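You operate a simulated robot arm through the tools that you are given. There is no shell and no other tool. Be economical: measure what you need, move in short steps, check, and stop when the job is done.

You run a simulated robot arm. Do the job below in one go: nothing can be reset, and whatever is moved stays where it is left.

JOB
Rinse the teal piece, stand it in grey rack slot 1 and scrub the smear off the bench.
Fine: use the wooden brush and put it back. Set down upright: wooden brush. What is to be rubbed or washed off counts as gone when no trace of it is left.

The check looks at the end state, three seconds after you hand in, the way a careful person would. Anything else that was tipped, shoved, dropped, spilled or broken makes it a failure.

ROBOT AND FRAMES
A 6-joint arm with a two-finger parallel gripper, fixed in place. Base frame: the origin is at the foot of the arm, x ahead of it, y to its left, z up; the work surface is at about z = 800. Lengths are in mm, angles in degrees, forces in N, time in s.
With the tool pointing down near the work surface it reaches from about 240 to 640 mm from the base axis. Its first joint turns from -66.0 to 66.0 degrees. Payload 2.7 kg.
Tool frame: the origin (TCP) lies between the finger pads and is the grasp point; the fingertips stand 23 mm ahead of it; z points along the fingers, y is the line along which they close. Largest opening 94 mm; finger width 38, thickness 10; the body of the gripper, 54 by 96 mm, starts 39 mm behind the TCP.
Orientation is that of the tool frame in the base frame, as [roll, pitch, yaw] about the fixed x, y, z axes, in that order (R = Rz(yaw) Ry(pitch) Rx(roll)). With the fingers straight down and closing along the base's y, the tool's x points along the base's -x, its y along +y and its z along -z.

CONTROLS
- The arm moves only by the tool apply_moves. Its argument "motion" is a list of rows, each a list of 7 numbers: the shift along the base's x, y, z in units of 30 mm (1.0 is 30 mm), then the turn, a rotation vector about the base's x, y, z in units of 5 degrees (1.0 is 5 degrees), then the opening, from 0 (shut) to 1 (fully open). In form: [[tx, ty, tz, wx, wy, wz, fingers], ...]. A call has 1 to 8 rows; each row shifts and turns the commanded pose from where the row before left it. A call with a number of a shift or a turn outside -1 to 1 is refused whole. Rows are played at 5 a second. More than 50 mm and 8.6 degrees between two rows, or a gripper value outside its range, and nothing of the call is played. A pose out of reach is approached as far as the arm can. The call stops where the force on the tool passes 40 N (or 10 N more than at its start, if that is more) or the arm is blocked; 0.2 s more then pass. The fingers move at their own pace (about 45 mm/s each) and stop on an object; they squeeze with about 25 N. The grip force told is the motor's: it shows also when the fingers shut on nothing. Time passes only in rows, and 0.2 s behind the last, so rows that do not move let the fingers close. The reply holds the time, the measured pose of the TCP, the force on the tool along the base axes, the opening and the grip force, in the units named above and with some noise, with the torque about the TCP (base axes, N m) and any sound that the robot's microphone picked up, and new pictures: "show" is both (left out), scene, wrist or none.
- Cameras (640 x 400 px; columns grow to the right, rows downward): "scene" is fixed at [82.2, -456.9, 1396.9]; the picture's right is [0.54, -0.84, 0.00], its down [-0.53, -0.34, -0.77] and it looks along [0.65, 0.42, -0.64] (base axes); focal length 354 px, centre (320, 200). "wrist" rides on the gripper at [86, 16, -75] in the tool frame; the picture's right is [-0.18, 0.98, 0.00], its down [-0.58, -0.11, -0.81] and it looks along [-0.79, -0.15, 0.59] (tool axes); focal length 243 px, centre (320, 200). There is no depth. A picture from a camera that has moved, and an enlarged one, comes with that camera's place and axes in the base frame and with its lens. The place of the scene camera against the robot may be out by one fixed shift of up to 12 mm in any direction.
- inspect(camera, box): a new picture of the part [left, top, right, bottom] of that camera's present view, enlarged. No time passes.
- finish_job(): hands the job in; it is judged then, once.

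Work in short steps. Places have to be worked out from the pictures, the camera data and where the tool is seen: move nearer, look again, correct. Check each grasp and each placing, and mend what went wrong. You have 120 turns and 200 pictures in all, those below and enlarged ones among them. Open the gripper and draw the arm clear of the work before you hand the job in, unless the task says otherwise; then end with one line.

The tools are called as name(argument=value, ...) on one line, values as JSON. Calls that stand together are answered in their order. apply_moves: Moves the arm, as the interface text tells. Its arguments: {"type":"object","properties":{"motion":{"type":"array"},"show":{"type":"string","enum":["both","scene","wrist","none"]}},"required":["motion"]} The other tools are called the same way: inspect (camera, box) takes an enlarged picture of a part of a camera's view; finish_job () hands the job in.

At the start:

```text
clock: 0.0
eef_pos: [471.7, 96.3, 1070.9]
orientation: [179.9, 0.0, -180.0]
contact_force: [0.3, 0.0, 0.9]
ft_torque: [0.01, -0.02, 0.02]
gripper_width: 94.1
gripper_force: 0.0
```

scene: 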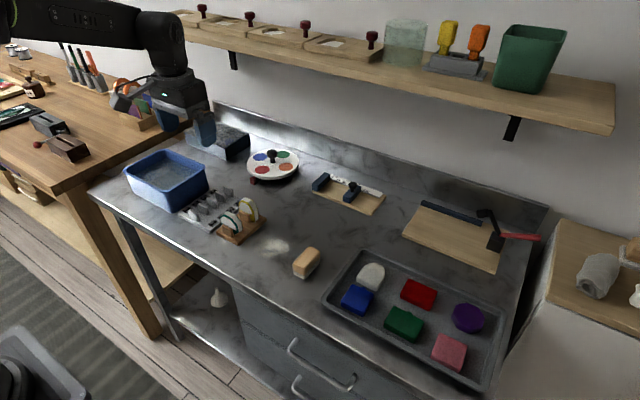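
wrist: 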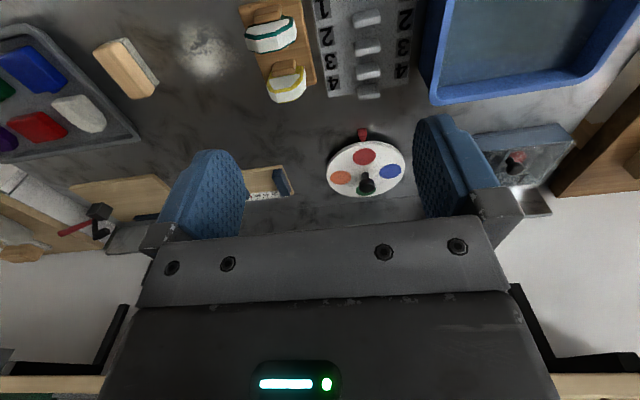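

I'll look closer at the work area: the teal piece in the wooden holder, the grey rack, the basin, the brush and the smear.

inspect(camera="scene", box=[110, 130, 340, 280])

inspect(camera="wrist", box=[80, 0, 440, 130])

```text
2.67 times, centred on (225, 205) of scene
camera zoom: at [82.2, -456.9, 1396.9], right [0.54, -0.84, 0.0], down [-0.53, -0.34, -0.77], along [0.65, 0.42, -0.64], focal length 945 px, centre (573, 187)
```

zoom: 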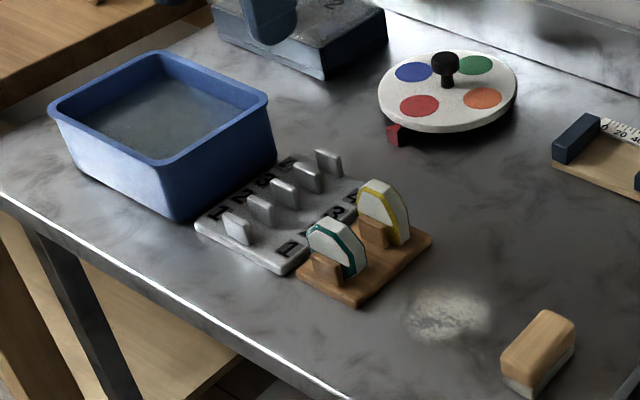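

```text
1.78 times, centred on (260, 65) of wrist
camera zoom: at [385.5, 113.3, 1145.0], right [0.18, 0.98, 0.0], down [0.58, -0.11, 0.81], along [0.79, -0.15, -0.59], focal length 431 px, centre (427, 440)
```

zoom: 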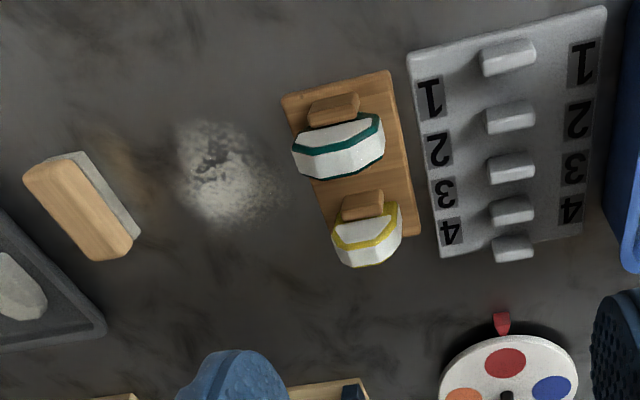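

The teal piece is near (484, 38), rack slot 1 near (475, 145), and the smear near (490, -62). I'll move lower and back so the wrist camera sees the teal piece up close.

apply_moves(motion=[[-0.4, -0.4, -0.9, 0, 0, 0, 1], [-0.4, -0.4, -0.9, 0, 0, 0, 1], [-0.4, -0.4, -0.9, 0, 0, 0, 1], [-0.4, -0.4, -0.9, 0, 0, 0, 1], [-0.4, -0.4, -0.9, 0, 0, 0, 1]])

```text
clock: 1.2
eef_pos: [412.1, 35.6, 936.6]
orientation: [179.9, 0.0, -180.0]
contact_force: [-1.2, -0.4, 0.7]
ft_torque: [0.01, 0.01, 0.0]
gripper_width: 94.0
gripper_force: 0.1
camera wrist: at [325.8, 52.1, 1009.5], right [0.18, 0.98, 0.0], down [0.58, -0.11, 0.81], along [0.79, -0.15, -0.59], focal length 243 px, centre (320, 200)
```

scene: 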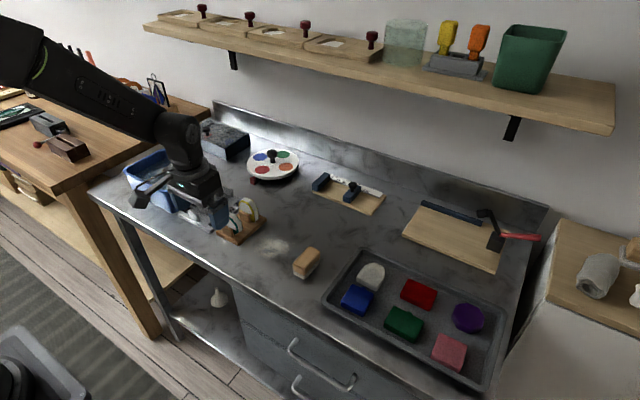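
wrist: 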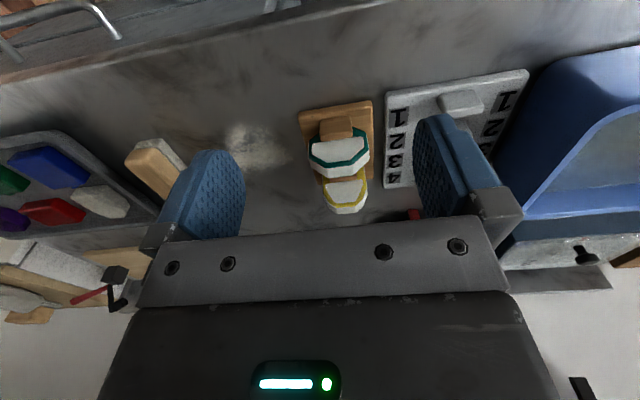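

inspect(camera="wrist", box=[230, 60, 550, 240])

inspect(camera="scene", box=[190, 170, 330, 280])

```text
2.00 times, centred on (390, 150) of wrist
camera zoom: at [325.8, 52.1, 1009.5], right [0.18, 0.98, 0.0], down [0.58, -0.11, 0.81], along [0.79, -0.15, -0.59], focal length 485 px, centre (180, 300)
```

zoom: 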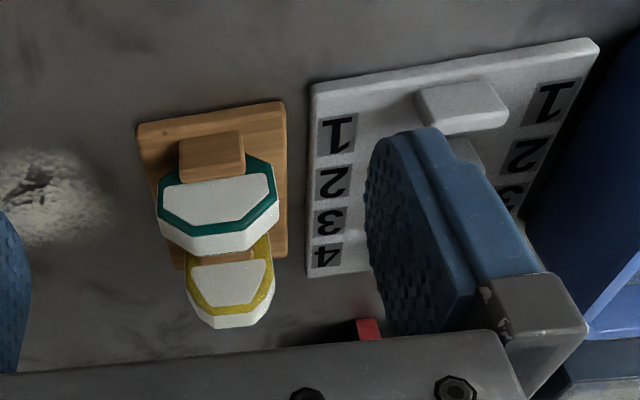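

```text
3.64 times, centred on (260, 225) of scene
camera zoom: at [82.2, -456.9, 1396.9], right [0.54, -0.84, 0.0], down [-0.53, -0.34, -0.77], along [0.65, 0.42, -0.64], focal length 1288 px, centre (538, 109)
```

zoom: 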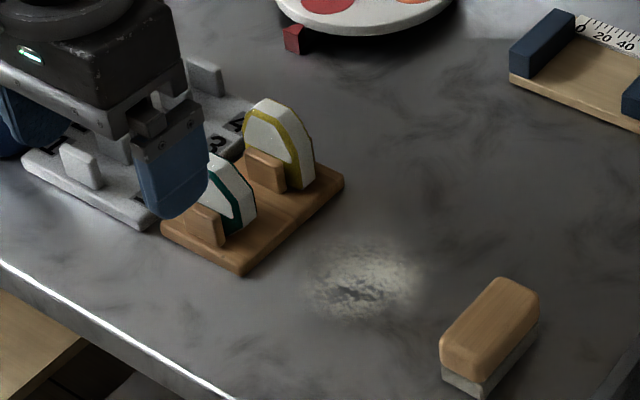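

Measured: teal piece centre about x 485, y 38, top z about 862, roughly 15 thick and 60 wide. Holder and rack are both square to the base axes. I'll turn the tool 90° so the fingers close along x, with a partial opening, and rise a bit.

apply_moves(motion=[[0.3, 0, 0.2, 0, 0, 1, 0.45], [0.3, 0, 0.2, 0, 0, 1, 0.45], [0.3, 0, 0.2, 0, 0, 1, 0.45], [0.3, 0, 0.2, 0, 0, 1, 0.45], [0.3, 0, 0.2, 0, 0, 1, 0.45], [0.3, 0, 0, 0, 0, 1, 0.45], [0.3, 0, 0, 0, 0, 1, 0.45], [0.33, 0, 0, 0, 0, 1, 0.45]], show="none")

apply_moves(motion=[[0, 0, 0, 0, 0, 1, 0.45], [0, 0, 0, 0, 0, 1, 0.45], [0, 0, 0, 0, 0, 1, 0.45], [0, 0, 0, 0, 0, 1, 0.45], [0, 0, 0, 0, 0, 1, 0.45], [0, 0, 0, 0, 0, 1, 0.45], [0, 0, 0, 0, 0, 1, 0.45], [0, 0, 0, 0, 0, 1, 0.45]], show="none")

apply_moves(motion=[[0, 0, 0, 0, 0, 1, 0.45], [0, 0, 0, 0, 0, 1, 0.45], [0, 0, 0, 0, 0, 0, 0.45]], show="both")

```text
clock: 3.0
eef_pos: [484.0, 36.9, 965.6]
orientation: [180.0, -0.1, -139.9]
contact_force: [-0.1, 0.7, -0.2]
ft_torque: [-0.01, 0.0, -0.03]
gripper_width: 41.9
gripper_force: 0.1
```

```text
clock: 4.8
eef_pos: [484.9, 36.7, 965.5]
orientation: [179.9, 0.1, -99.9]
contact_force: [0.1, -0.3, -0.1]
ft_torque: [0.03, -0.03, 0.0]
gripper_width: 42.3
gripper_force: 0.1
```

```text
clock: 5.6
eef_pos: [485.9, 36.7, 965.8]
orientation: [179.8, 0.0, -89.9]
contact_force: [0.4, -0.7, -0.7]
ft_torque: [-0.02, 0.02, 0.02]
gripper_width: 42.2
gripper_force: 0.1
camera wrist: at [468.9, -49.0, 1039.9], right [-0.98, 0.18, 0.0], down [0.11, 0.58, 0.81], along [0.15, 0.79, -0.59], focal length 243 px, centre (320, 200)
```

scene: 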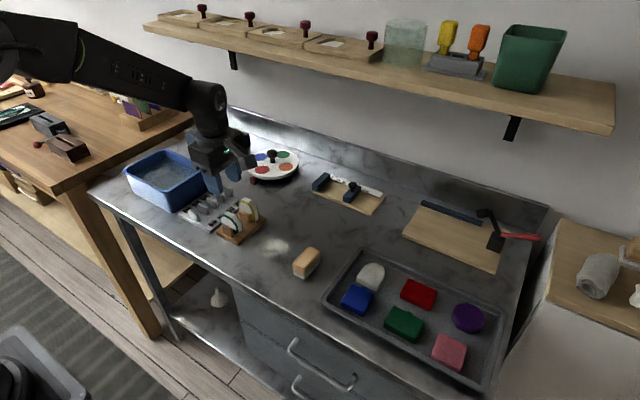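
wrist: 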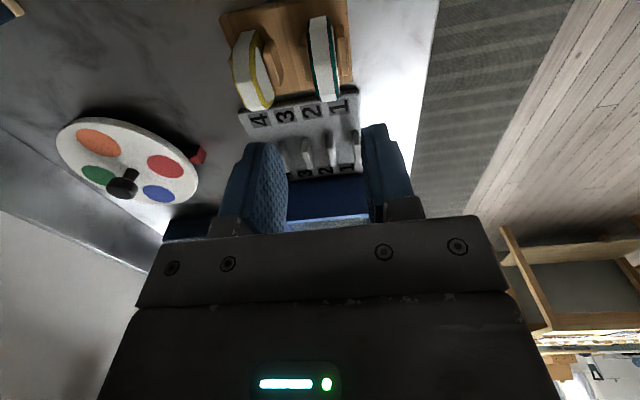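

inspect(camera="wrist", box=[200, 0, 440, 150])

inspect(camera="scene", box=[110, 130, 310, 260])

```text
2.67 times, centred on (320, 75) of wrist
camera zoom: at [468.9, -49.0, 1039.9], right [-0.98, 0.18, 0.0], down [0.11, 0.58, 0.81], along [0.15, 0.79, -0.59], focal length 647 px, centre (320, 533)
```

zoom: 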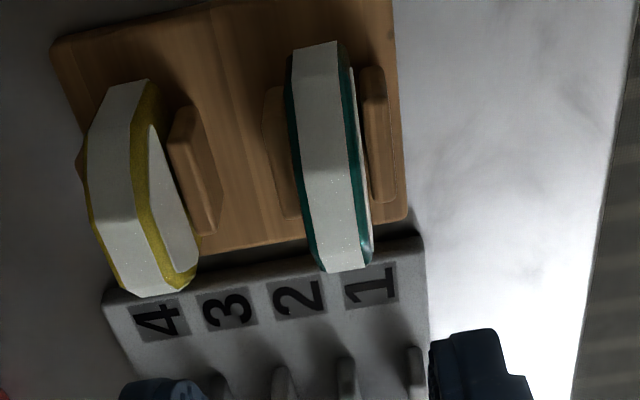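

```text
3.08 times, centred on (210, 195) of scene
camera zoom: at [82.2, -456.9, 1396.9], right [0.54, -0.84, 0.0], down [-0.53, -0.34, -0.77], along [0.65, 0.42, -0.64], focal length 1090 px, centre (658, 215)
```

zoom: 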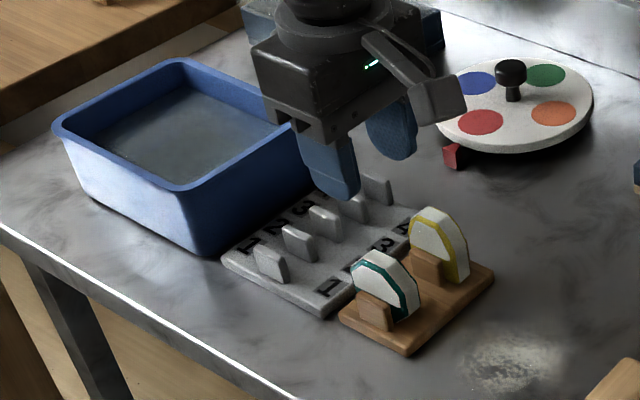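

The piece top sits at x about 481, y about 36. I'll centre over it and descend to just above the uprights, then check.

apply_moves(motion=[[-0.16, 0, -0.8, 0, 0, 0, 0.4], [0, 0, -0.8, 0, 0, 0, 0.4], [0, 0, -0.8, 0, 0, 0, 0.4], [0, 0, -0.8, 0, 0, 0, 0.4]])

inspect(camera="wrist", box=[200, 60, 440, 210])

inspect(camera="scene", box=[170, 160, 290, 250])

```text
clock: 6.6
eef_pos: [480.1, 36.0, 870.3]
orientation: [180.0, 0.0, -90.0]
contact_force: [-0.5, 0.1, -0.7]
ft_torque: [-0.01, 0.02, -0.01]
gripper_width: 37.5
gripper_force: 0.1
camera wrist: at [464.1, -49.4, 944.1], right [-0.98, 0.18, 0.0], down [0.11, 0.58, 0.81], along [0.15, 0.79, -0.59], focal length 243 px, centre (320, 200)
```

scene: 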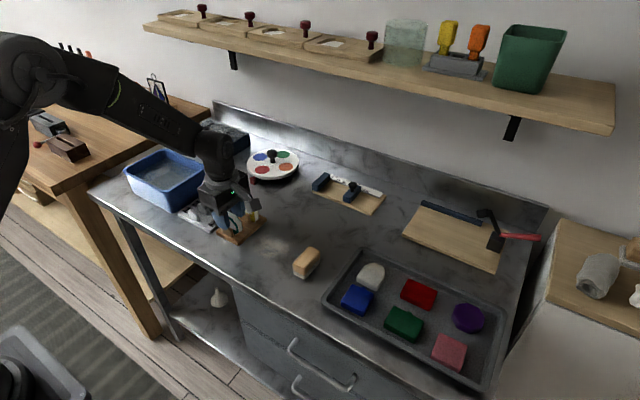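
wrist: 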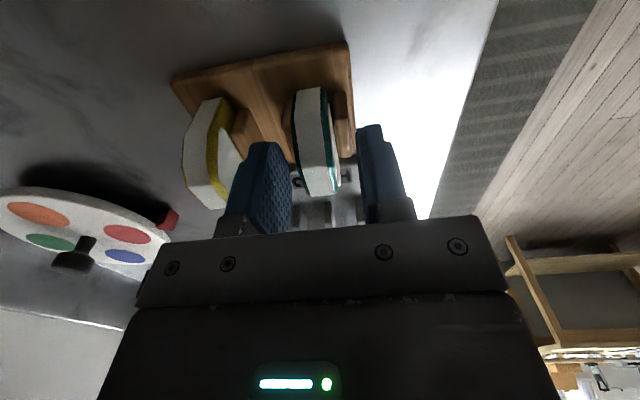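

```text
2.67 times, centred on (320, 135) of wrist
camera zoom: at [464.1, -49.4, 944.1], right [-0.98, 0.18, 0.0], down [0.11, 0.58, 0.81], along [0.15, 0.79, -0.59], focal length 647 px, centre (320, 373)
```

zoom: 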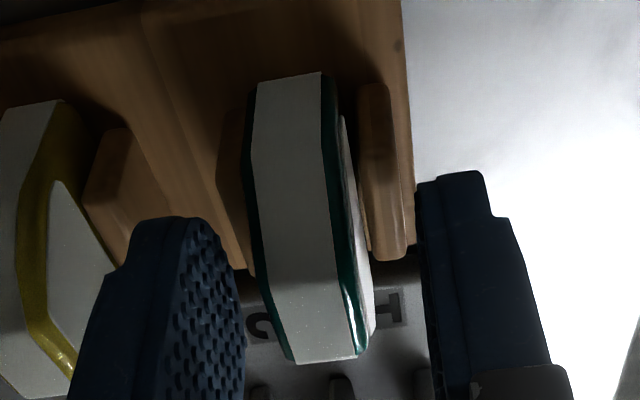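

```text
4.44 times, centred on (230, 205) of scene
camera zoom: at [82.2, -456.9, 1396.9], right [0.54, -0.84, 0.0], down [-0.53, -0.34, -0.77], along [0.65, 0.42, -0.64], focal length 1574 px, centre (720, 178)
```

zoom: 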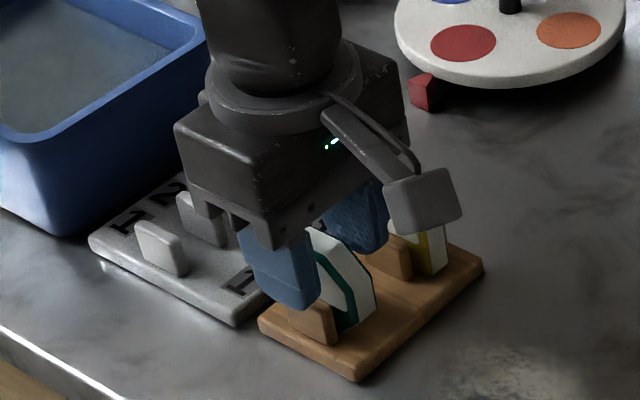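

The fingers straddle the teal piece cleanly. I'll shift y by 4, go down 10 mm and close.

apply_moves(motion=[[0.05, 0.13, -0.33, 0, 0, 0, 0.4], [0, 0, 0, 0, 0, 0, 0], [0, 0, 0, 0, 0, 0, 0], [0, 0, 0, 0, 0, 0, 0]])

inspect(camera="wrist", box=[200, 60, 440, 210])

inspect(camera="scene", box=[170, 160, 290, 250])

```text
clock: 7.6
eef_pos: [482.1, 40.8, 861.7]
orientation: [-180.0, 0.0, -89.9]
contact_force: [-3.3, -0.2, 18.1]
ft_torque: [-0.08, 0.15, -0.05]
gripper_width: 17.6
gripper_force: 25.1
camera wrist: at [465.8, -45.8, 934.9], right [-0.98, 0.18, 0.0], down [0.11, 0.58, 0.81], along [0.15, 0.79, -0.59], focal length 243 px, centre (320, 200)
```

scene: 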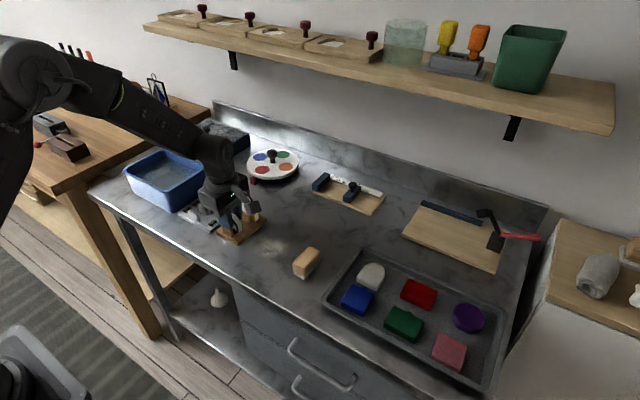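
wrist: 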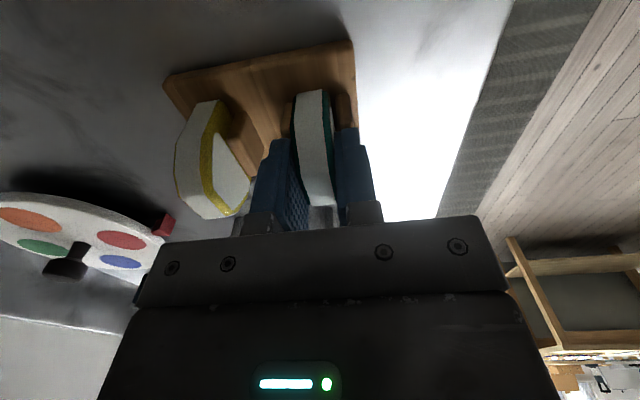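

```text
2.67 times, centred on (320, 135) of wrist
camera zoom: at [465.8, -45.8, 934.9], right [-0.98, 0.18, 0.0], down [0.11, 0.58, 0.81], along [0.15, 0.79, -0.59], focal length 647 px, centre (320, 373)
```

zoom: 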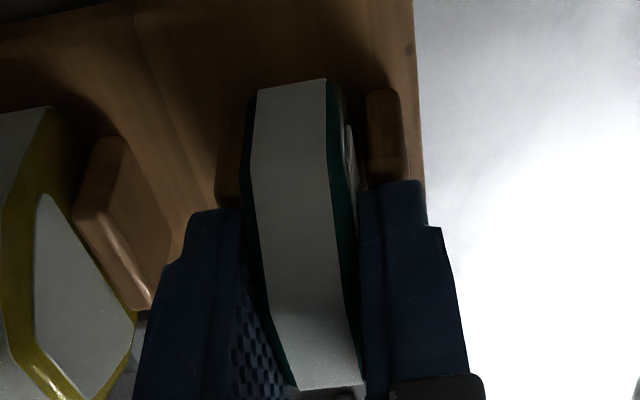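

```text
4.44 times, centred on (230, 205) of scene
camera zoom: at [81.8, -456.9, 1396.9], right [0.54, -0.84, 0.0], down [-0.53, -0.34, -0.77], along [0.65, 0.42, -0.64], focal length 1574 px, centre (720, 178)
```

zoom: 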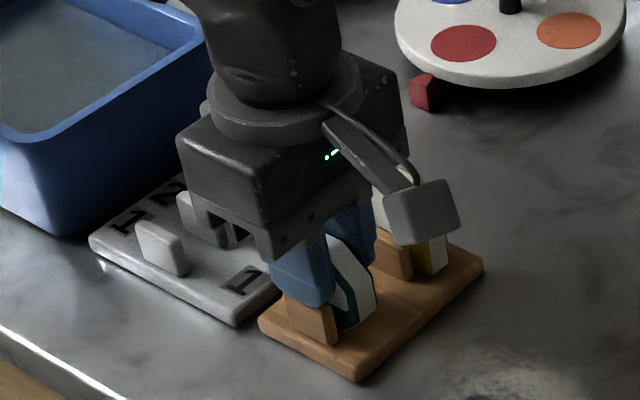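

Gripped at 17.6 mm; the tips rest lightly on the uprights (top about z 838). Lifting straight up.

apply_moves(motion=[[0, 0, 0.3, 0, 0, 0, 0], [0, 0, 0.6, 0, 0, 0, 0], [0, 0, 1, 0, 0, 0, 0], [0, 0, 1, 0, 0, 0, 0], [0, 0, 1, 0, 0, 0, 0], [0, 0, 0, 0, 0, 0, 0]])

inspect(camera="scene", box=[110, 110, 310, 260])

inspect(camera="wrist", box=[200, 0, 440, 240])

```text
clock: 9.0
eef_pos: [480.7, 40.2, 977.8]
orientation: [179.9, 0.1, -89.9]
contact_force: [0.7, 0.2, -1.8]
ft_torque: [0.0, -0.01, 0.01]
gripper_width: 17.4
gripper_force: 25.1
camera wrist: at [465.4, -45.4, 1051.9], right [-0.98, 0.18, 0.0], down [0.11, 0.58, 0.81], along [0.15, 0.79, -0.59], focal length 243 px, centre (320, 200)
```

scene: 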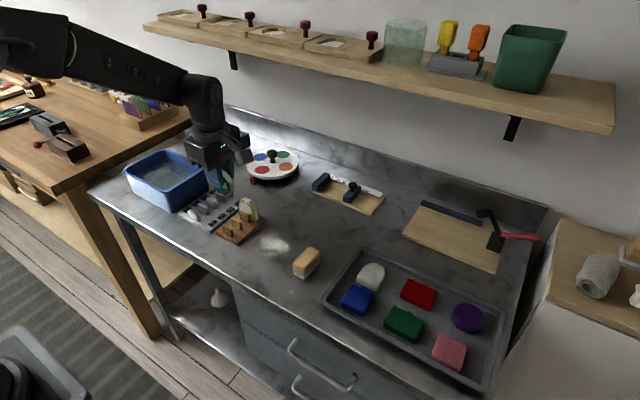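
wrist: 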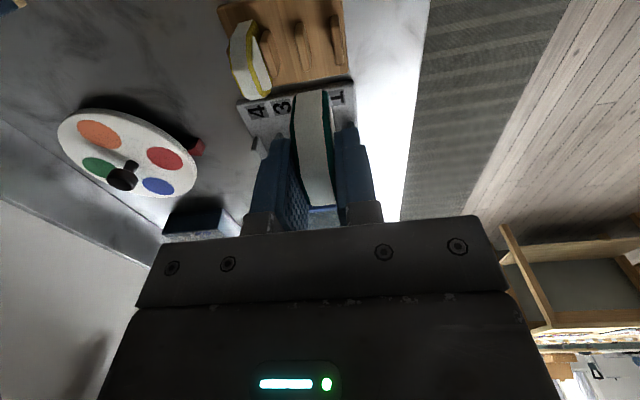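

```text
2.67 times, centred on (210, 185) of scene
camera zoom: at [82.2, -456.9, 1396.9], right [0.54, -0.84, 0.0], down [-0.53, -0.34, -0.77], along [0.65, 0.42, -0.64], focal length 945 px, centre (613, 240)
```

zoom: 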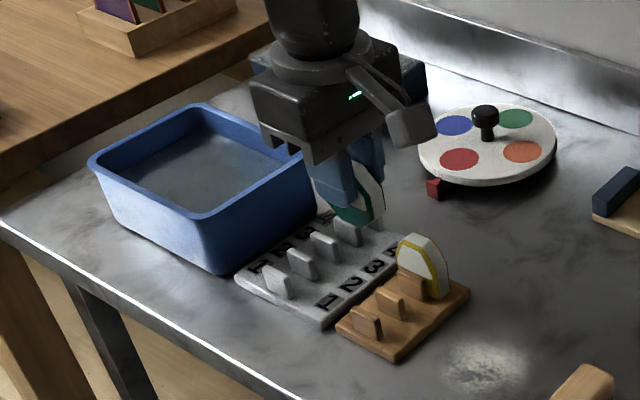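

```text
1.67 times, centred on (320, 120) of wrist
camera zoom: at [465.4, -45.4, 1051.9], right [-0.98, 0.18, 0.0], down [0.11, 0.58, 0.81], along [0.15, 0.79, -0.59], focal length 404 px, centre (320, 333)
```

zoom: 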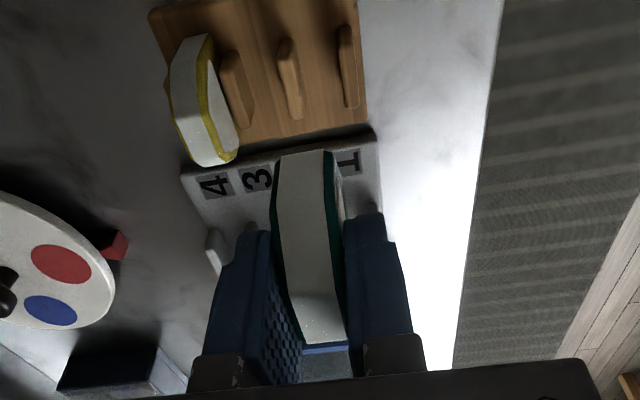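

Piece is held, no other object disturbed. I'll move towards the basin at safe height and look at it from the wrist.

apply_moves(motion=[[0.1, 0.9, 0.2, 0, 0, 0, 0], [0.1, 0.9, 0.1, 0, 0, 0, 0], [0.1, 0.9, 0, 0, 0, 0, 0], [0.1, 0.9, 0, 0, 0, 0, 0], [0.1, 0.9, 0, 0, 0, 0, 0], [0, 0.5, 0, 0, 0, 0, 0]])

inspect(camera="scene", box=[80, 100, 280, 250])

```text
clock: 10.4
eef_pos: [495.3, 191.1, 985.2]
orientation: [179.9, -0.1, -90.1]
contact_force: [0.3, 1.2, -1.9]
ft_torque: [0.02, -0.01, -0.02]
gripper_width: 17.4
gripper_force: 25.0
camera wrist: at [480.4, 105.0, 1060.0], right [-0.98, 0.18, 0.0], down [0.11, 0.58, 0.81], along [0.15, 0.79, -0.59], focal length 243 px, centre (320, 200)
```

scene: 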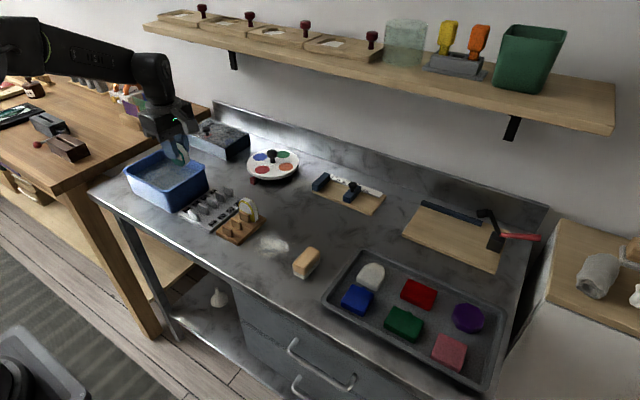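
wrist: 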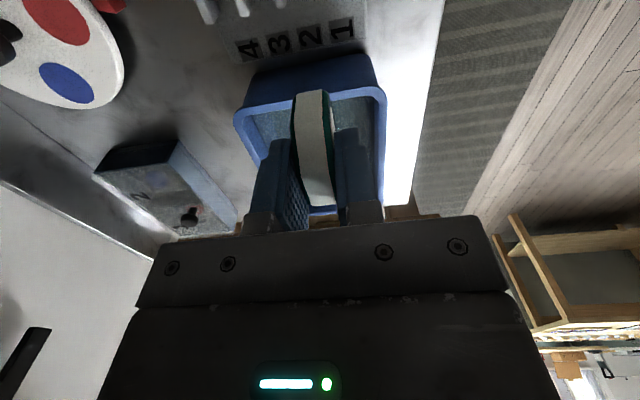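

```text
2.67 times, centred on (180, 175) of scene
camera zoom: at [82.2, -456.9, 1396.9], right [0.54, -0.84, 0.0], down [-0.53, -0.34, -0.77], along [0.65, 0.42, -0.64], focal length 945 px, centre (693, 267)
```

zoom: 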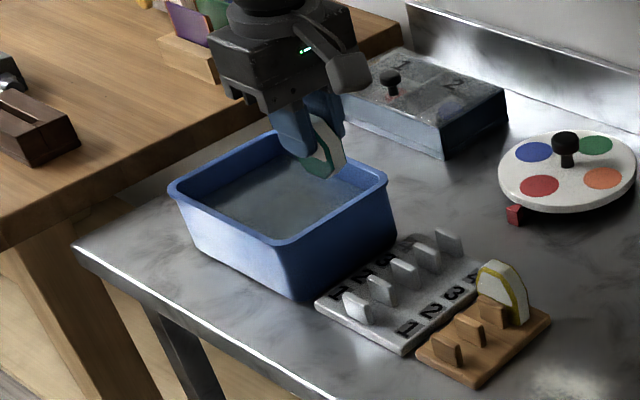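

Basin centre is about (505, 290), rim z about 878. I'll go over the centre and then lower to TCP z about 885.

apply_moves(motion=[[0.1, 1, 0, 0, 0, 0, 0], [0.1, 1, 0, 0, 0, 0, 0], [0.1, 0.9, 0, 0, 0, 0, 0], [0, 0.4, 0, 0, 0, 0, 0], [0, 0, -0.8, 0, 0, 0, 0], [0, 0, -0.9, 0, 0, 0, 0], [0, 0, -0.8, 0, 0, 0, 0], [0, 0, -0.8, 0, 0, 0, 0]])

inspect(camera="scene", box=[100, 100, 260, 220])

inspect(camera="wrist", box=[180, 40, 480, 240])

```text
clock: 12.2
eef_pos: [505.1, 288.6, 886.8]
orientation: [179.8, 0.1, -89.9]
contact_force: [-0.2, 0.3, -0.8]
ft_torque: [-0.03, 0.0, 0.01]
gripper_width: 17.5
gripper_force: 24.8
camera wrist: at [489.3, 202.8, 960.2], right [-0.98, 0.18, 0.0], down [0.11, 0.58, 0.81], along [0.15, 0.79, -0.59], focal length 243 px, centre (320, 200)
```

scene: 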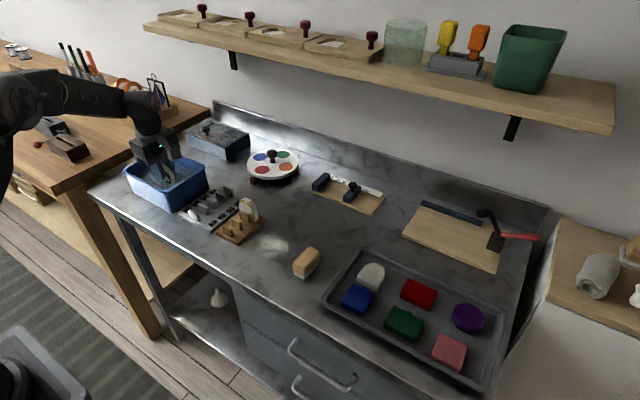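
wrist: 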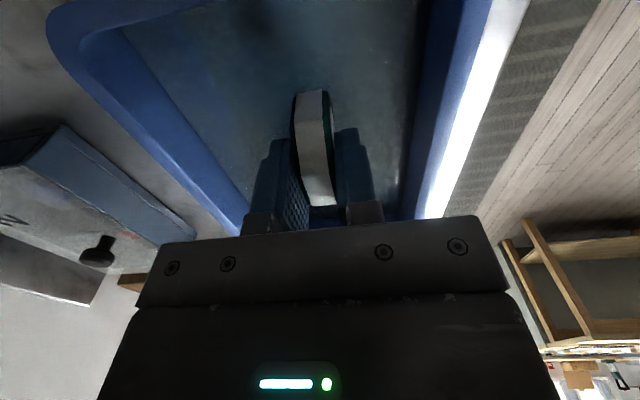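

```text
3.33 times, centred on (180, 160) of scene
camera zoom: at [82.2, -456.9, 1396.9], right [0.54, -0.84, 0.0], down [-0.53, -0.34, -0.77], along [0.65, 0.42, -0.64], focal length 1181 px, centre (787, 333)
```

zoom: 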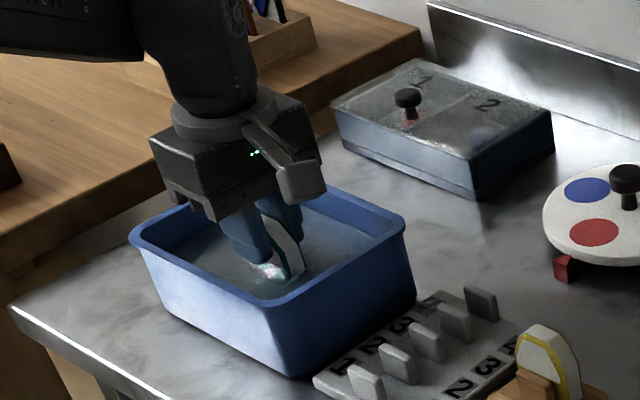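

```text
2.00 times, centred on (330, 140) of wrist
camera zoom: at [489.3, 202.8, 960.2], right [-0.98, 0.18, 0.0], down [0.11, 0.58, 0.81], along [0.15, 0.79, -0.59], focal length 485 px, centre (300, 320)
```

zoom: 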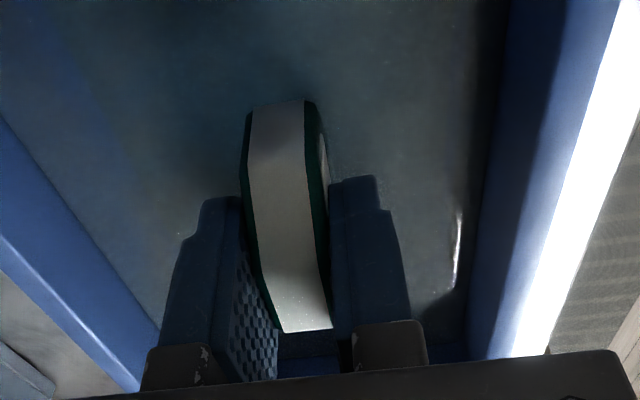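

The piece's lower part is entering the water. Lowering further in small steps while watching the force.

apply_moves(motion=[[0, 0, -0.25, 0, 0, 0, 0], [0, 0, -0.25, 0, 0, 0, 0], [0, 0, -0.2, 0, 0, 0, 0], [0, 0, 0, 0, 0, 0, 0]])

inspect(camera="scene", box=[120, 120, 220, 220])

inspect(camera="wrist", box=[180, 40, 480, 240])

```text
clock: 13.2
eef_pos: [505.8, 289.4, 866.1]
orientation: [179.9, -0.1, -90.1]
contact_force: [-0.2, 0.2, -1.8]
ft_torque: [0.0, 0.04, -0.01]
gripper_width: 17.9
gripper_force: 24.8
camera wrist: at [489.5, 203.5, 939.7], right [-0.98, 0.18, 0.0], down [0.11, 0.58, 0.81], along [0.15, 0.79, -0.59], focal length 243 px, centre (320, 200)
```

scene: 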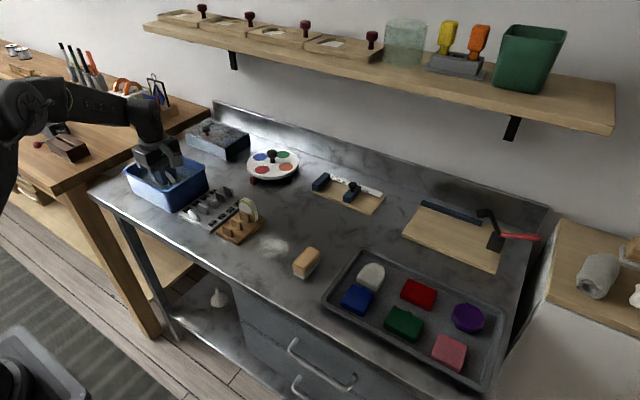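
wrist: 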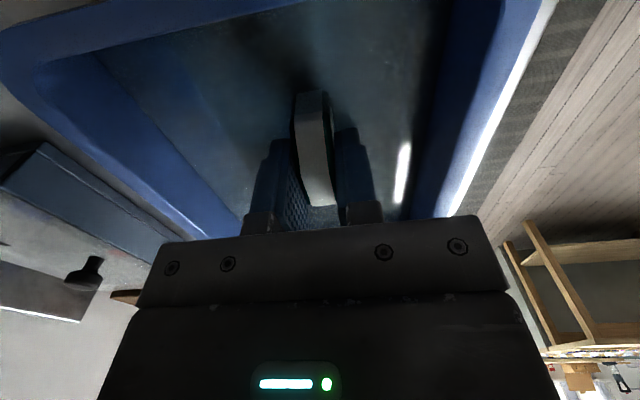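

```text
4.00 times, centred on (170, 170) of scene
camera zoom: at [82.2, -456.9, 1396.9], right [0.54, -0.84, 0.0], down [-0.53, -0.34, -0.77], along [0.65, 0.42, -0.64], focal length 1417 px, centre (920, 320)
```

zoom: 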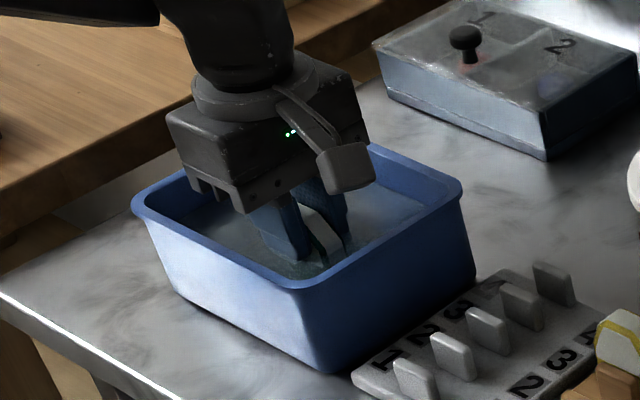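

```text
2.00 times, centred on (330, 140) of wrist
camera zoom: at [489.5, 203.5, 939.7], right [-0.98, 0.18, 0.0], down [0.11, 0.58, 0.81], along [0.15, 0.79, -0.59], focal length 485 px, centre (300, 320)
```

zoom: 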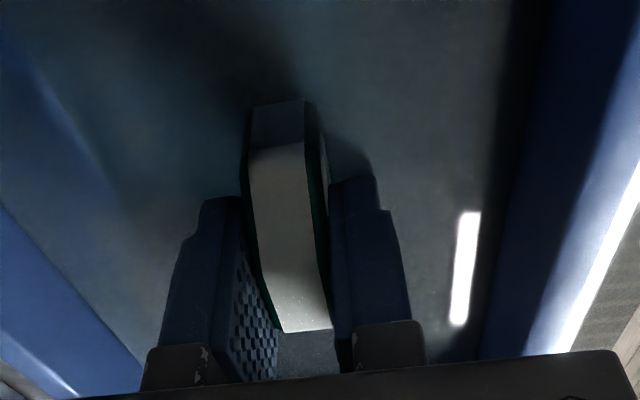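

The waterline is at about z 848, so the upper part is still dry. I'll lower gently until the bottom is felt.

apply_moves(motion=[[0, 0, -0.1, 0, 0, 0, 0], [0, 0, -0.1, 0, 0, 0, 0], [0, 0, -0.1, 0, 0, 0, 0], [0, 0, 0, 0, 0, 0, 0]], show="none")

```text
clock: 14.2
eef_pos: [504.9, 289.3, 857.1]
orientation: [179.9, 0.1, -90.0]
contact_force: [0.0, -0.3, -1.1]
ft_torque: [0.01, 0.03, 0.0]
gripper_width: 17.3
gripper_force: 24.7
```

apply_moves(motion=[[0, 0, -0.1, 0, 0, 0, 0], [0, 0, -0.1, 0, 0, 0, 0], [0, 0, 0, 0, 0, 0, 0]], show="none")

inspect(camera="wrist", box=[180, 40, 480, 240])

```text
clock: 15.0
eef_pos: [505.7, 289.2, 852.8]
orientation: [-179.9, 0.0, -90.1]
contact_force: [-3.5, -2.1, 16.3]
ft_torque: [-0.16, 0.14, -0.03]
gripper_width: 17.9
gripper_force: 25.4
```

```text
2.00 times, centred on (330, 140) of wrist
camera zoom: at [490.2, 203.7, 926.7], right [-0.98, 0.18, 0.0], down [0.11, 0.58, 0.81], along [0.15, 0.79, -0.59], focal length 485 px, centre (300, 320)
```

zoom: 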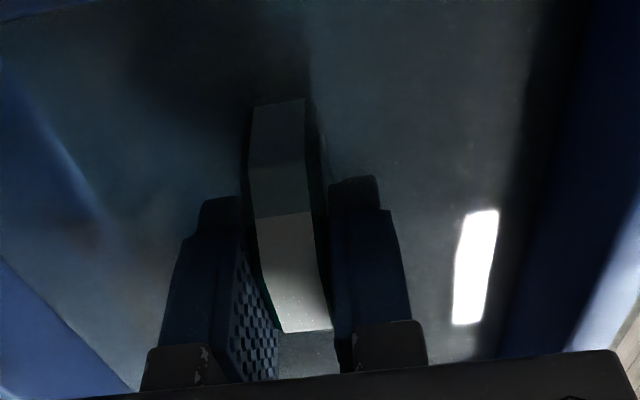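

The bottom rests on the basin floor; nearly everything except the top plateau is under water. I'll lift 2 mm and swish gently for a few seconds.

apply_moves(motion=[[0, 0, 0.1, 0, 0, 0, 0], [0, 0.35, 0, 0, 0, 0, 0], [0, 0.35, 0, 0, 0, 0, 0], [0, -0.35, 0, 0, 0, 0, 0], [0, -0.35, 0, 0, 0, 0, 0], [0, -0.35, 0, 0, 0, 0, 0], [0, -0.35, 0, 0, 0, 0, 0], [0, 0.35, 0, 0, 0, 0, 0]], show="none")

apply_moves(motion=[[0, 0.35, 0, 0, 0, 0, 0], [0.3, 0, 0, 0, 0, 0, 0], [-0.3, 0, 0, 0, 0, 0, 0], [-0.3, 0, 0, 0, 0, 0, 0], [0.3, 0, 0, 0, 0, 0, 0], [0, 0.35, 0, 0, 0, 0, 0], [0, -0.35, 0, 0, 0, 0, 0], [0, 0, 0, 0, 0, 0, 0]])

```text
clock: 16.8
eef_pos: [505.6, 279.9, 852.6]
orientation: [179.9, 0.0, -90.0]
contact_force: [0.4, -0.4, -1.2]
ft_torque: [-0.03, 0.03, 0.0]
gripper_width: 17.6
gripper_force: 24.6
```

```text
clock: 18.6
eef_pos: [506.4, 288.9, 852.7]
orientation: [179.9, 0.0, -90.0]
contact_force: [-0.3, -0.1, -0.9]
ft_torque: [0.02, 0.02, 0.01]
gripper_width: 17.6
gripper_force: 24.8
camera wrist: at [489.9, 203.5, 927.7], right [-0.98, 0.18, 0.0], down [0.11, 0.58, 0.81], along [0.15, 0.79, -0.59], focal length 243 px, centre (320, 200)
```

scene: 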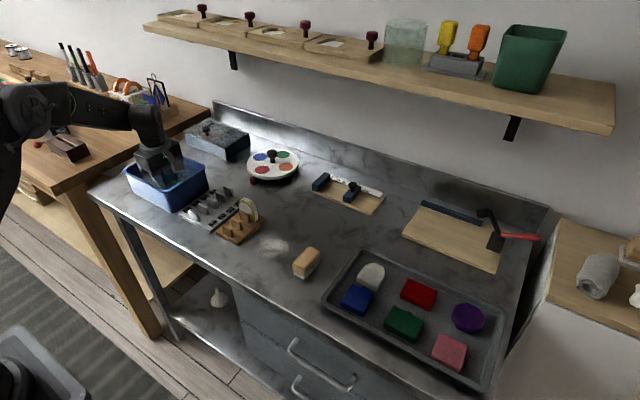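
wrist: 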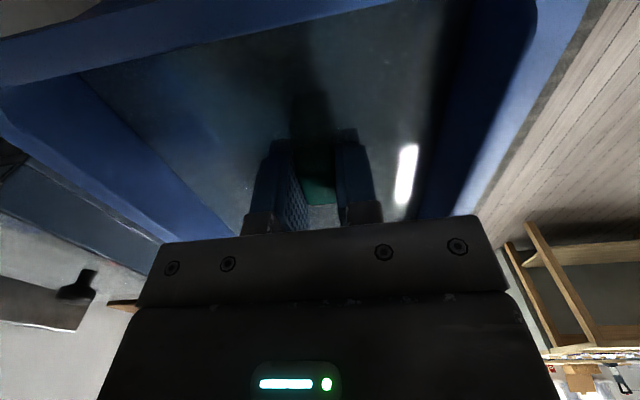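

The white film has come off: the piece now looks teal. I'll inspect for any remaining white.

inspect(camera="wrist", box=[240, 60, 400, 230])

inspect(camera="scene", box=[130, 130, 220, 210])

```text
2.35 times, centred on (320, 145) of wrist
camera zoom: at [489.9, 203.5, 927.7], right [-0.98, 0.18, 0.0], down [0.11, 0.58, 0.81], along [0.15, 0.79, -0.59], focal length 571 px, centre (320, 329)
```

zoom: 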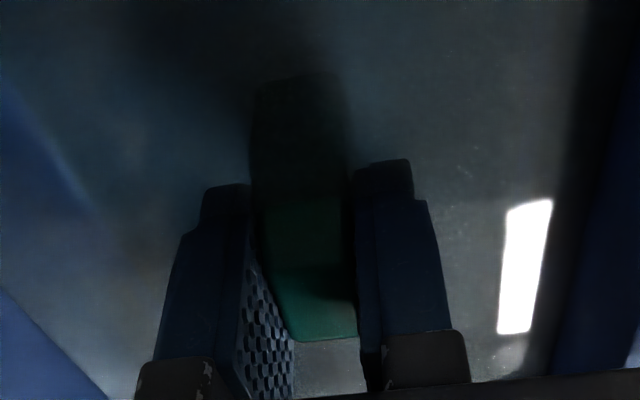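

```text
5.00 times, centred on (175, 170) of scene
camera zoom: at [82.2, -456.9, 1396.9], right [0.54, -0.84, 0.0], down [-0.53, -0.34, -0.77], along [0.65, 0.42, -0.64], focal length 1771 px, centre (1045, 350)
```

zoom: 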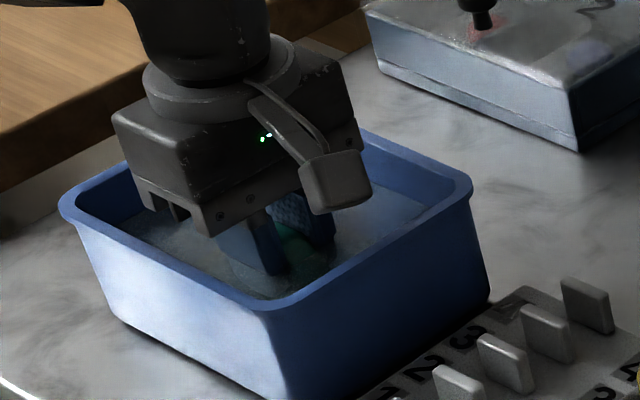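

Fully teal now. I'll lift it slowly, let it drip over the basin and inspect it.

apply_moves(motion=[[0, 0, 0.5, 0, 0, 0, 0], [0, 0, 0.8, 0, 0, 0, 0], [0, 0, 0.9, 0, 0, 0, 0], [0, 0, 0.9, 0, 0, 0, 0], [0, 0, 0.9, 0, 0, 0, 0], [0, 0, 0.5, 0, 0, 0, 0], [0, 0, 0, 0, 0, 0, 0], [0, 0, 0, 0, 0, 0, 0]])

inspect(camera="wrist", box=[240, 60, 400, 230])

inspect(camera="scene", box=[120, 100, 220, 200])

```text
clock: 20.4
eef_pos: [504.6, 289.2, 988.0]
orientation: [179.9, 0.0, -90.0]
contact_force: [0.0, -0.4, -1.2]
ft_torque: [0.02, -0.01, 0.01]
gripper_width: 17.6
gripper_force: 25.3
camera wrist: at [490.0, 203.8, 1062.7], right [-0.98, 0.18, 0.0], down [0.11, 0.58, 0.81], along [0.15, 0.79, -0.59], focal length 243 px, centre (320, 200)
```

scene: 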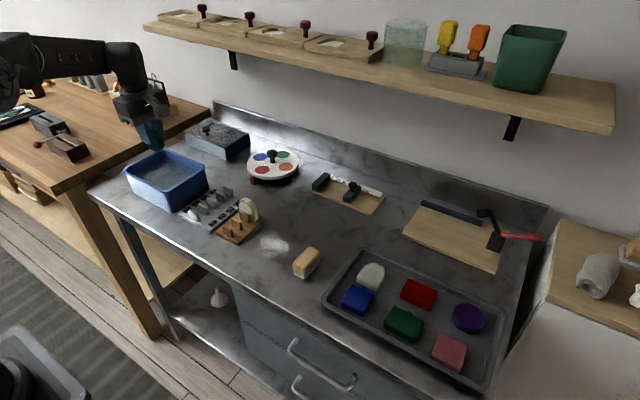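
wrist: 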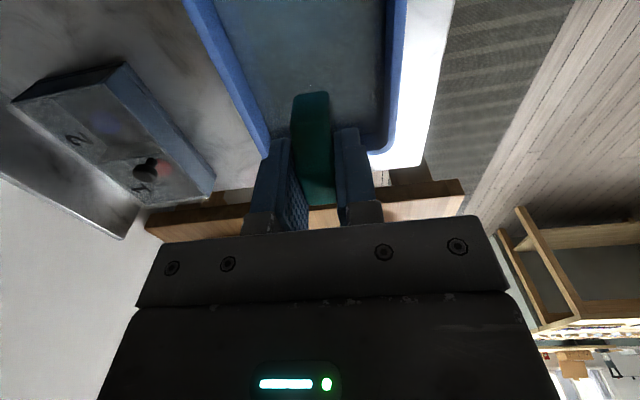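

```text
2.35 times, centred on (320, 145) of wrist
camera zoom: at [490.0, 203.8, 1062.7], right [-0.98, 0.18, 0.0], down [0.11, 0.58, 0.81], along [0.15, 0.79, -0.59], focal length 571 px, centre (320, 329)
```

zoom: 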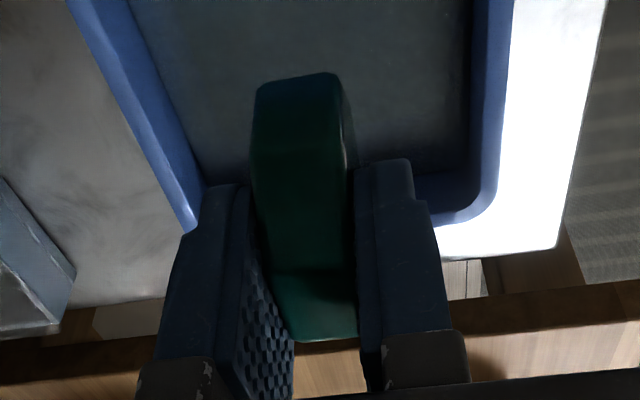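

```text
4.00 times, centred on (170, 150) of scene
camera zoom: at [82.2, -456.9, 1396.9], right [0.54, -0.84, 0.0], down [-0.53, -0.34, -0.77], along [0.65, 0.42, -0.64], focal length 1417 px, centre (920, 400)
```

zoom: 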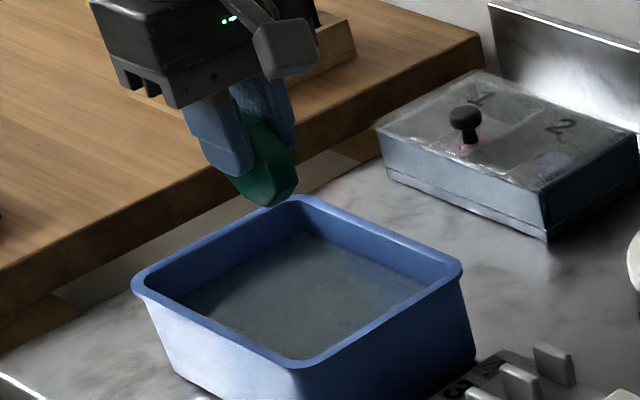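

The piece is clean. Moving over rack slot 1 at height (about x 476, y 145) and looking.

apply_moves(motion=[[-0.2, -0.9, 0, 0, 0, 0, 0], [-0.2, -0.9, 0, 0, 0, 0, 0], [-0.2, -0.9, 0, 0, 0, 0, 0], [-0.2, -0.9, 0, 0, 0, 0, 0], [-0.15, -0.9, -0.2, 0, 0, 0, 0], [0, -0.3, -0.4, 0, 0, 0, 0], [0, 0, 0, 0, 0, 0, 0]])

inspect(camera="wrist", box=[200, 0, 440, 150])

inspect(camera="scene", box=[150, 120, 270, 240])

```text
clock: 22.0
eef_pos: [476.6, 144.6, 969.9]
orientation: [180.0, 0.0, -90.0]
contact_force: [-0.3, -0.2, -0.8]
ft_torque: [-0.03, 0.0, -0.02]
gripper_width: 17.7
gripper_force: 25.2
camera wrist: at [460.7, 59.5, 1045.2], right [-0.98, 0.18, 0.0], down [0.11, 0.58, 0.81], along [0.15, 0.79, -0.59], focal length 243 px, centre (320, 200)
```

scene: 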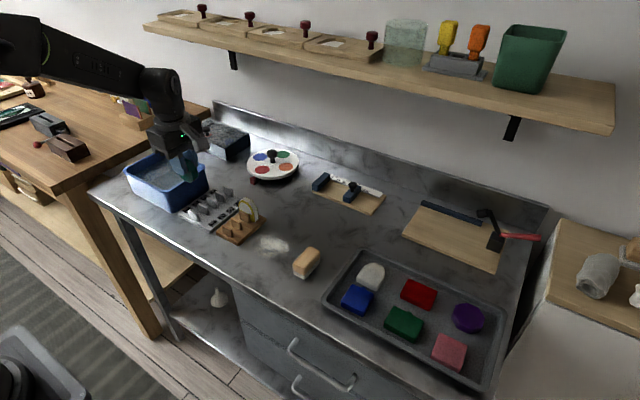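
wrist: 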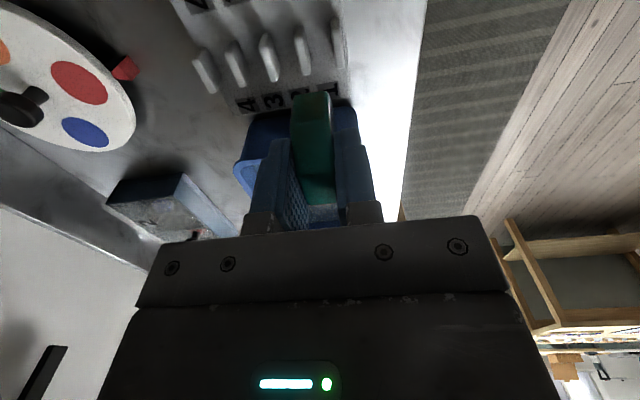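

```text
2.67 times, centred on (320, 75) of wrist
camera zoom: at [460.7, 59.5, 1045.2], right [-0.98, 0.18, 0.0], down [0.11, 0.58, 0.81], along [0.15, 0.79, -0.59], focal length 647 px, centre (320, 533)
```

zoom: 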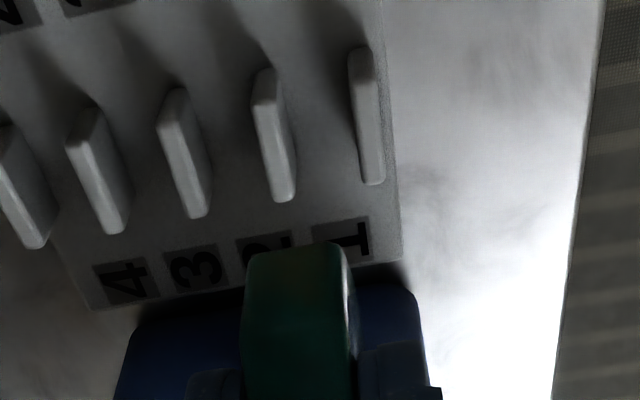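

```text
3.33 times, centred on (210, 180) of scene
camera zoom: at [82.2, -456.9, 1396.9], right [0.54, -0.84, 0.0], down [-0.53, -0.34, -0.77], along [0.65, 0.42, -0.64], focal length 1181 px, centre (687, 267)
```

zoom: 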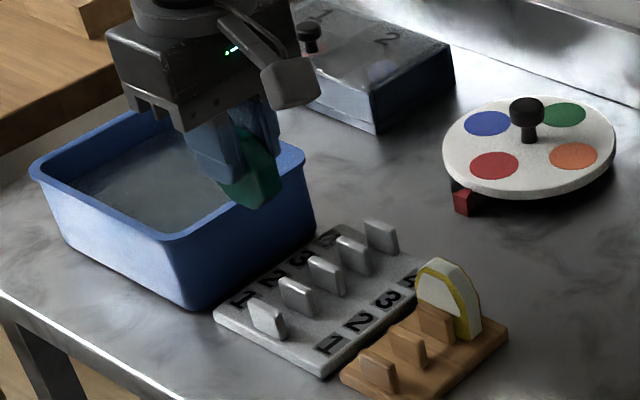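

Slot 1's uprights are at x about 462.6 and 490.6, so the centre is at 476.6 and y about 143. That matches the TCP. I'll descend until the bottom is just above the upright tops, then check.

apply_moves(motion=[[0, 0, -0.7, 0, 0, 0, 0], [0, -0.03, -0.7, 0, 0, 0, 0], [0, 0, -0.7, 0, 0, 0, 0], [0, 0, -0.3, 0, 0, 0, 0], [0, 0, 0, 0, 0, 0, 0]])

inspect(camera="wrist", box=[220, 0, 420, 180])

inspect(camera="scene", box=[160, 150, 250, 240])

```text
clock: 23.2
eef_pos: [476.3, 144.3, 898.9]
orientation: [179.8, 0.0, -90.0]
contact_force: [0.4, -0.7, -2.2]
ft_torque: [-0.03, -0.02, 0.0]
gripper_width: 17.6
gripper_force: 24.4
camera wrist: at [461.4, 58.5, 972.8], right [-0.98, 0.18, 0.0], down [0.11, 0.58, 0.81], along [0.15, 0.79, -0.59], focal length 243 px, centre (320, 200)
```

scene: 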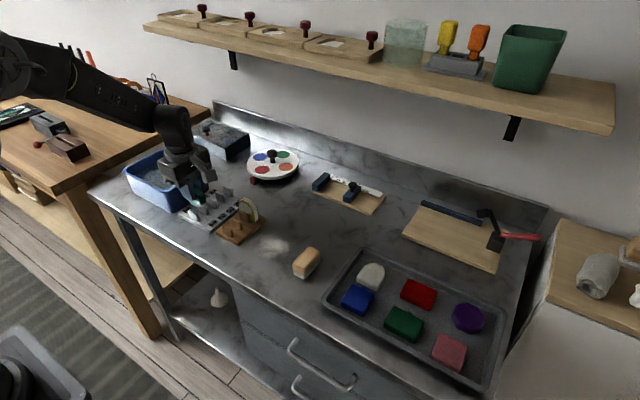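
wrist: 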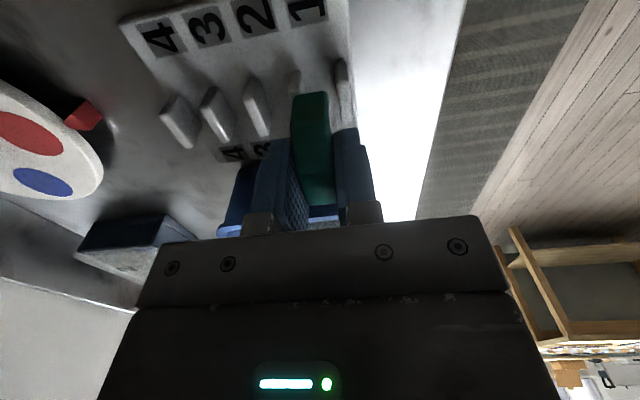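

```text
2.22 times, centred on (320, 90) of wrist
camera zoom: at [461.4, 58.5, 972.8], right [-0.98, 0.18, 0.0], down [0.11, 0.58, 0.81], along [0.15, 0.79, -0.59], focal length 539 px, centre (320, 444)
```

zoom: 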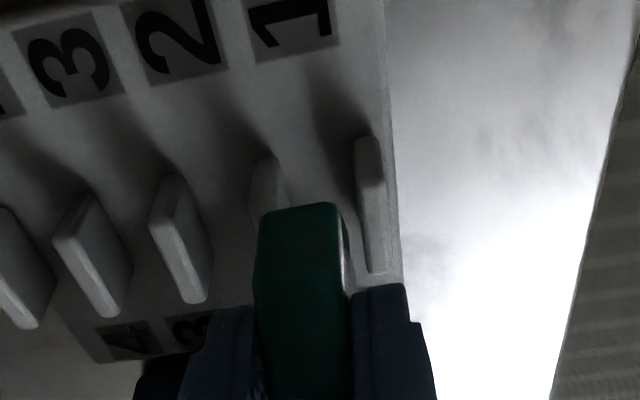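

```text
4.44 times, centred on (205, 195) of scene
camera zoom: at [82.2, -456.9, 1396.9], right [0.54, -0.84, 0.0], down [-0.53, -0.34, -0.77], along [0.65, 0.42, -0.64], focal length 1574 px, centre (831, 222)
```

zoom: 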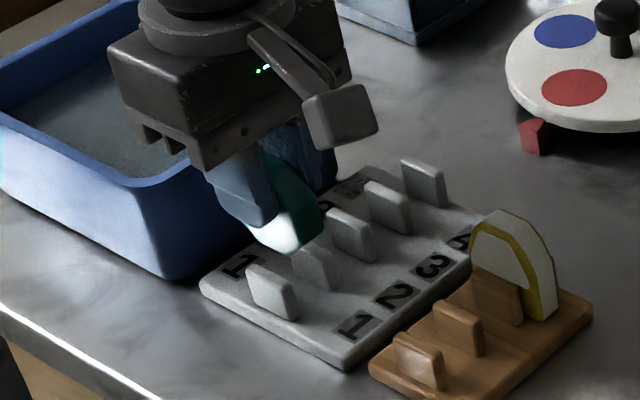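

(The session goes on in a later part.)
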